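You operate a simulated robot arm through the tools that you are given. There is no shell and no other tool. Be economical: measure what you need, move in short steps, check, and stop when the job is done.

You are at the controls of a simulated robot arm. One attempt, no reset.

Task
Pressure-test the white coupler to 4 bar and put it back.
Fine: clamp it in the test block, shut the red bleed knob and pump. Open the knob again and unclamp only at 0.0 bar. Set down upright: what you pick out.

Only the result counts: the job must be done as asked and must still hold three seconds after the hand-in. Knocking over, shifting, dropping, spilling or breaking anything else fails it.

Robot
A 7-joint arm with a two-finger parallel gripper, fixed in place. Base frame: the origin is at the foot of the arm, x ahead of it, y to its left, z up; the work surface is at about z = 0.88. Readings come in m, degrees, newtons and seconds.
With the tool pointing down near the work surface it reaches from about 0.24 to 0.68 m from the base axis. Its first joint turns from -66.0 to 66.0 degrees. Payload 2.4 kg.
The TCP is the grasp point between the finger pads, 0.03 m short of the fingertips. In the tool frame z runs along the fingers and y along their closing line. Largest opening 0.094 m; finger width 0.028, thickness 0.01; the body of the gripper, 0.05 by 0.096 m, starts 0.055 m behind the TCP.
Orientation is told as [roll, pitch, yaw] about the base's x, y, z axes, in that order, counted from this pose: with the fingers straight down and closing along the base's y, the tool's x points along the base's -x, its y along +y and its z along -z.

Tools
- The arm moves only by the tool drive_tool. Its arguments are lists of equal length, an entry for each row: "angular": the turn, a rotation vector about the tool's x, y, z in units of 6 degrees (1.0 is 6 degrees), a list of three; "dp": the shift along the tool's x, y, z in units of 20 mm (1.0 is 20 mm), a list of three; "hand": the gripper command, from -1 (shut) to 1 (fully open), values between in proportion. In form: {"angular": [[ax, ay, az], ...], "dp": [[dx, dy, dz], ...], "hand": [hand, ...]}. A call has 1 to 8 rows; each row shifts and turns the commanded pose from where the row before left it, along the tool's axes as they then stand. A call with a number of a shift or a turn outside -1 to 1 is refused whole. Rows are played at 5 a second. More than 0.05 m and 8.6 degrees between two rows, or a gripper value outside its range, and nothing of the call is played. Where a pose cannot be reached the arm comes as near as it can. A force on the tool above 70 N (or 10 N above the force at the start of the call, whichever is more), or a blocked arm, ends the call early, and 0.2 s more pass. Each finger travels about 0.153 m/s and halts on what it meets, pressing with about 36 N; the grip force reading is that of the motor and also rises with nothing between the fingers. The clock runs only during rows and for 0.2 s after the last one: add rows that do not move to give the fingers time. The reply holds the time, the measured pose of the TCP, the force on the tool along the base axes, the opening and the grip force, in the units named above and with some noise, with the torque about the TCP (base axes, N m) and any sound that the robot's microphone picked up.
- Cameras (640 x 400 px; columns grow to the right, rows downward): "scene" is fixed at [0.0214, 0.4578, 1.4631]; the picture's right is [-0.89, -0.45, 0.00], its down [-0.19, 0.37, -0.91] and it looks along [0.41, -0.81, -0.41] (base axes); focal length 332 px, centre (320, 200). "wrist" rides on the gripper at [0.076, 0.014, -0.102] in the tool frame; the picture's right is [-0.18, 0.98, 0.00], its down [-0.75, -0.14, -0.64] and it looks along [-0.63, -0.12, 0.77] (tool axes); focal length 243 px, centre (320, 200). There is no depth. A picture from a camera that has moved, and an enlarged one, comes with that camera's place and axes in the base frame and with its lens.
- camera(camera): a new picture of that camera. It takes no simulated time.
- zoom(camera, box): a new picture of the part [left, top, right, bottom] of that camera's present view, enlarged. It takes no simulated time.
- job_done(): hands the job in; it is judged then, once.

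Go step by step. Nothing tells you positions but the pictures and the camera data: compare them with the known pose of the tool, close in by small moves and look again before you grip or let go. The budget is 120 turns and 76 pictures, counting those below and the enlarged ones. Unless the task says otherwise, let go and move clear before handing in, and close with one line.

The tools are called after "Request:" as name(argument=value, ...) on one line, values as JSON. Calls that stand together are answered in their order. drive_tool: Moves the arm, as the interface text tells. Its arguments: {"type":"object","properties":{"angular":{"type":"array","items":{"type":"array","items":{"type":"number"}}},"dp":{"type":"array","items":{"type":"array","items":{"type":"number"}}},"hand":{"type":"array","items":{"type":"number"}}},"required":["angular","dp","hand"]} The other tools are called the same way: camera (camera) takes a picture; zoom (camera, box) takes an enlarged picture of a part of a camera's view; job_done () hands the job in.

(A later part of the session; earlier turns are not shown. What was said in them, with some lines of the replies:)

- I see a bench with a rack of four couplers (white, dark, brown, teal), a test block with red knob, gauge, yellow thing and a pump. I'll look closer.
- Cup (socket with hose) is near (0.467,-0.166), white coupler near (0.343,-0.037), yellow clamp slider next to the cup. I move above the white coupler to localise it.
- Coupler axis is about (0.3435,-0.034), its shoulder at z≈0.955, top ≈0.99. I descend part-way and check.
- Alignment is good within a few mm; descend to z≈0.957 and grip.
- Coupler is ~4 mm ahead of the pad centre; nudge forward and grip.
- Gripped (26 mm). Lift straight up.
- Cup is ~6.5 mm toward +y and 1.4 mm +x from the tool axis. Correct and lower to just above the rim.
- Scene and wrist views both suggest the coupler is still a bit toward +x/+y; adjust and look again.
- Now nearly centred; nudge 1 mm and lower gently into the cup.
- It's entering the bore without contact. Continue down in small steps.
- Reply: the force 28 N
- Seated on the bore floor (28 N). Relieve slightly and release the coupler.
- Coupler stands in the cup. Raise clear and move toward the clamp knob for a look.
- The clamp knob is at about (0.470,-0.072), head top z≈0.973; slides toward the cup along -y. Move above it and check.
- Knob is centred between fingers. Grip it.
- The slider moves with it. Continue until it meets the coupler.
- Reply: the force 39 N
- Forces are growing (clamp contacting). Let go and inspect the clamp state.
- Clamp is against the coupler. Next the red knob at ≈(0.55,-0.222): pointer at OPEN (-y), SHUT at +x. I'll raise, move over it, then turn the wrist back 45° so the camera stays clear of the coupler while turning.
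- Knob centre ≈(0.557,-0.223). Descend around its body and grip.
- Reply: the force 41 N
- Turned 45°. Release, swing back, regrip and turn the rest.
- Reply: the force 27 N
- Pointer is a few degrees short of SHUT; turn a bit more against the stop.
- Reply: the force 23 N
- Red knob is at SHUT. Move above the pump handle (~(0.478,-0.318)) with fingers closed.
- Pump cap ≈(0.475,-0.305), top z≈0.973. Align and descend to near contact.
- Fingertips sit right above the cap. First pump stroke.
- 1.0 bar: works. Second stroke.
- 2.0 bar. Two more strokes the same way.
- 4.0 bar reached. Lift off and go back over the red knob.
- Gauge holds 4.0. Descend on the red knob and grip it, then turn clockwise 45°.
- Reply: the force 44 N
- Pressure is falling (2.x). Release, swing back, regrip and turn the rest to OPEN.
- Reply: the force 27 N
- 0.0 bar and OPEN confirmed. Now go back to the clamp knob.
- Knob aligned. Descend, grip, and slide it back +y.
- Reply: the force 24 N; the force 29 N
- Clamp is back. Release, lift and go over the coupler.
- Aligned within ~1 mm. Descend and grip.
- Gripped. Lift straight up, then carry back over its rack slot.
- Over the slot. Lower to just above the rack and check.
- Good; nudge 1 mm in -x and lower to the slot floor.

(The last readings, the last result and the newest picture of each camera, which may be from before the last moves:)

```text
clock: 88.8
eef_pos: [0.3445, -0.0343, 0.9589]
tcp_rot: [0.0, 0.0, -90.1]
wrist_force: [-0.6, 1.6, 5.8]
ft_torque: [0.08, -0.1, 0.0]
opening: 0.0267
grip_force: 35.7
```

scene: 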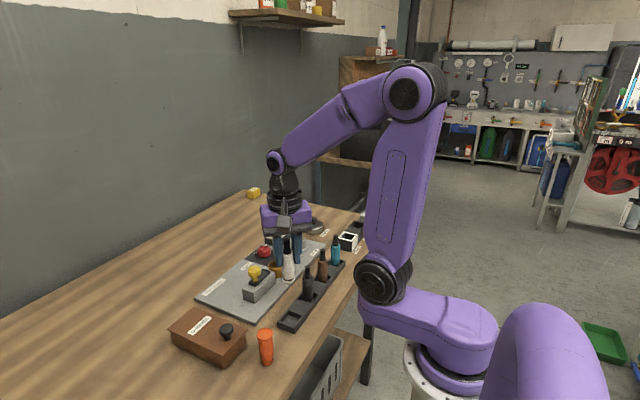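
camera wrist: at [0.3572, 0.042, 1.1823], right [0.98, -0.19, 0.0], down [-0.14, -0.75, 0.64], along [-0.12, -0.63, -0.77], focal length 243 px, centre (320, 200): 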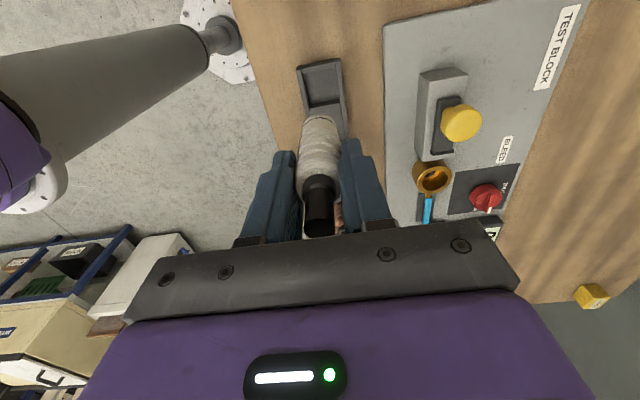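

Light contact (≈6 N) with the floor. Release and lift clear.

Request:
drive_tool(angular=[[0, 0, 0], [0, 0, 0], [0, 0, 0], [0, 0, 0]], dp=[[0, 0, 0], [0, 0, 0], [0, 0, 0], [0, 0, 0]], hand=[-0.3, -0.1, -0.1, -0.1])

Request:
drive_tool(angular=[[0, 0, 0], [0, 0, 0], [0, 0, 0], [0, 0, 0], [0, 0, 0], [0, 0, 0], [0, 0, 0], [0, 0, 0]], dp=[[0, 0, -0.5], [0, 0, -1], [0, 0, -1], [0, 0, -1], [0, 0, -1], [0, 0, -1], [0, 0, -1], [0, 0, -1]], hand=[-0.1, -0.1, -0.1, -0.1, -0.1, -0.1, -0.1, -0.1])

Request:
zoom(camera="scene", box=[180, 200, 380, 325])

Request:
camera(camera="scene")

```text
clock: 89.8
eef_pos: [0.345, -0.0345, 0.9585]
tcp_rot: [0.0, 0.1, -90.1]
wrist_force: [0.6, -0.9, -0.8]
ft_torque: [0.0, 0.04, -0.01]
opening: 0.0424
grip_force: 0.1
```

```text
clock: 91.6
eef_pos: [0.3445, -0.0342, 1.1107]
tcp_rot: [-0.1, -0.1, -90.1]
wrist_force: [0.2, 0.3, 0.1]
ft_torque: [0.02, 0.03, 0.01]
opening: 0.0423
grip_force: 0.0
```

```text
3.20 times, centred on (280, 262) of scene
camera zoom: at [0.0214, 0.4578, 1.4631], right [-0.89, -0.45, 0.0], down [-0.19, 0.37, -0.91], along [0.41, -0.81, -0.41], focal length 1064 px, centre (448, 0)
```

zoom: 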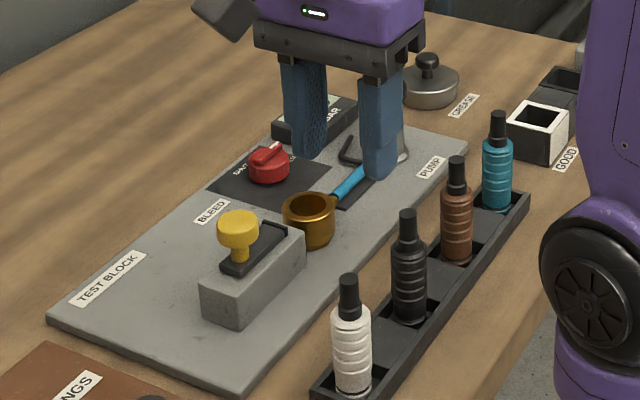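

```text
4 pictures are left
```

scene: 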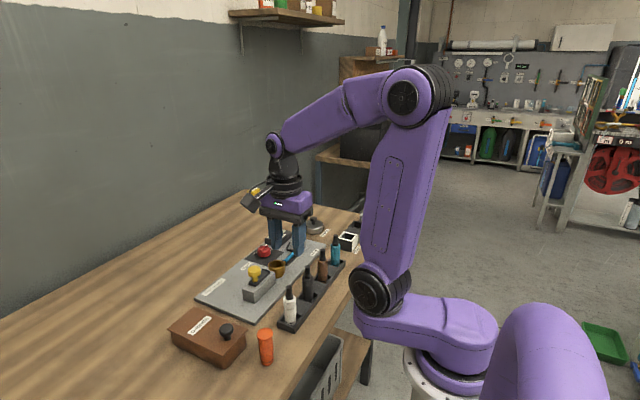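

The white coupler stands upright in its slot, the clamp is open, the bleed knob is at OPEN and the arm is clear. I'm handing the job in.

Request:
job_done()

```text
The job is handed in.
```

I pumped the white coupler to 4.0 bar, bled it back to 0.0 bar, unclamped it and set it upright in its rack slot.
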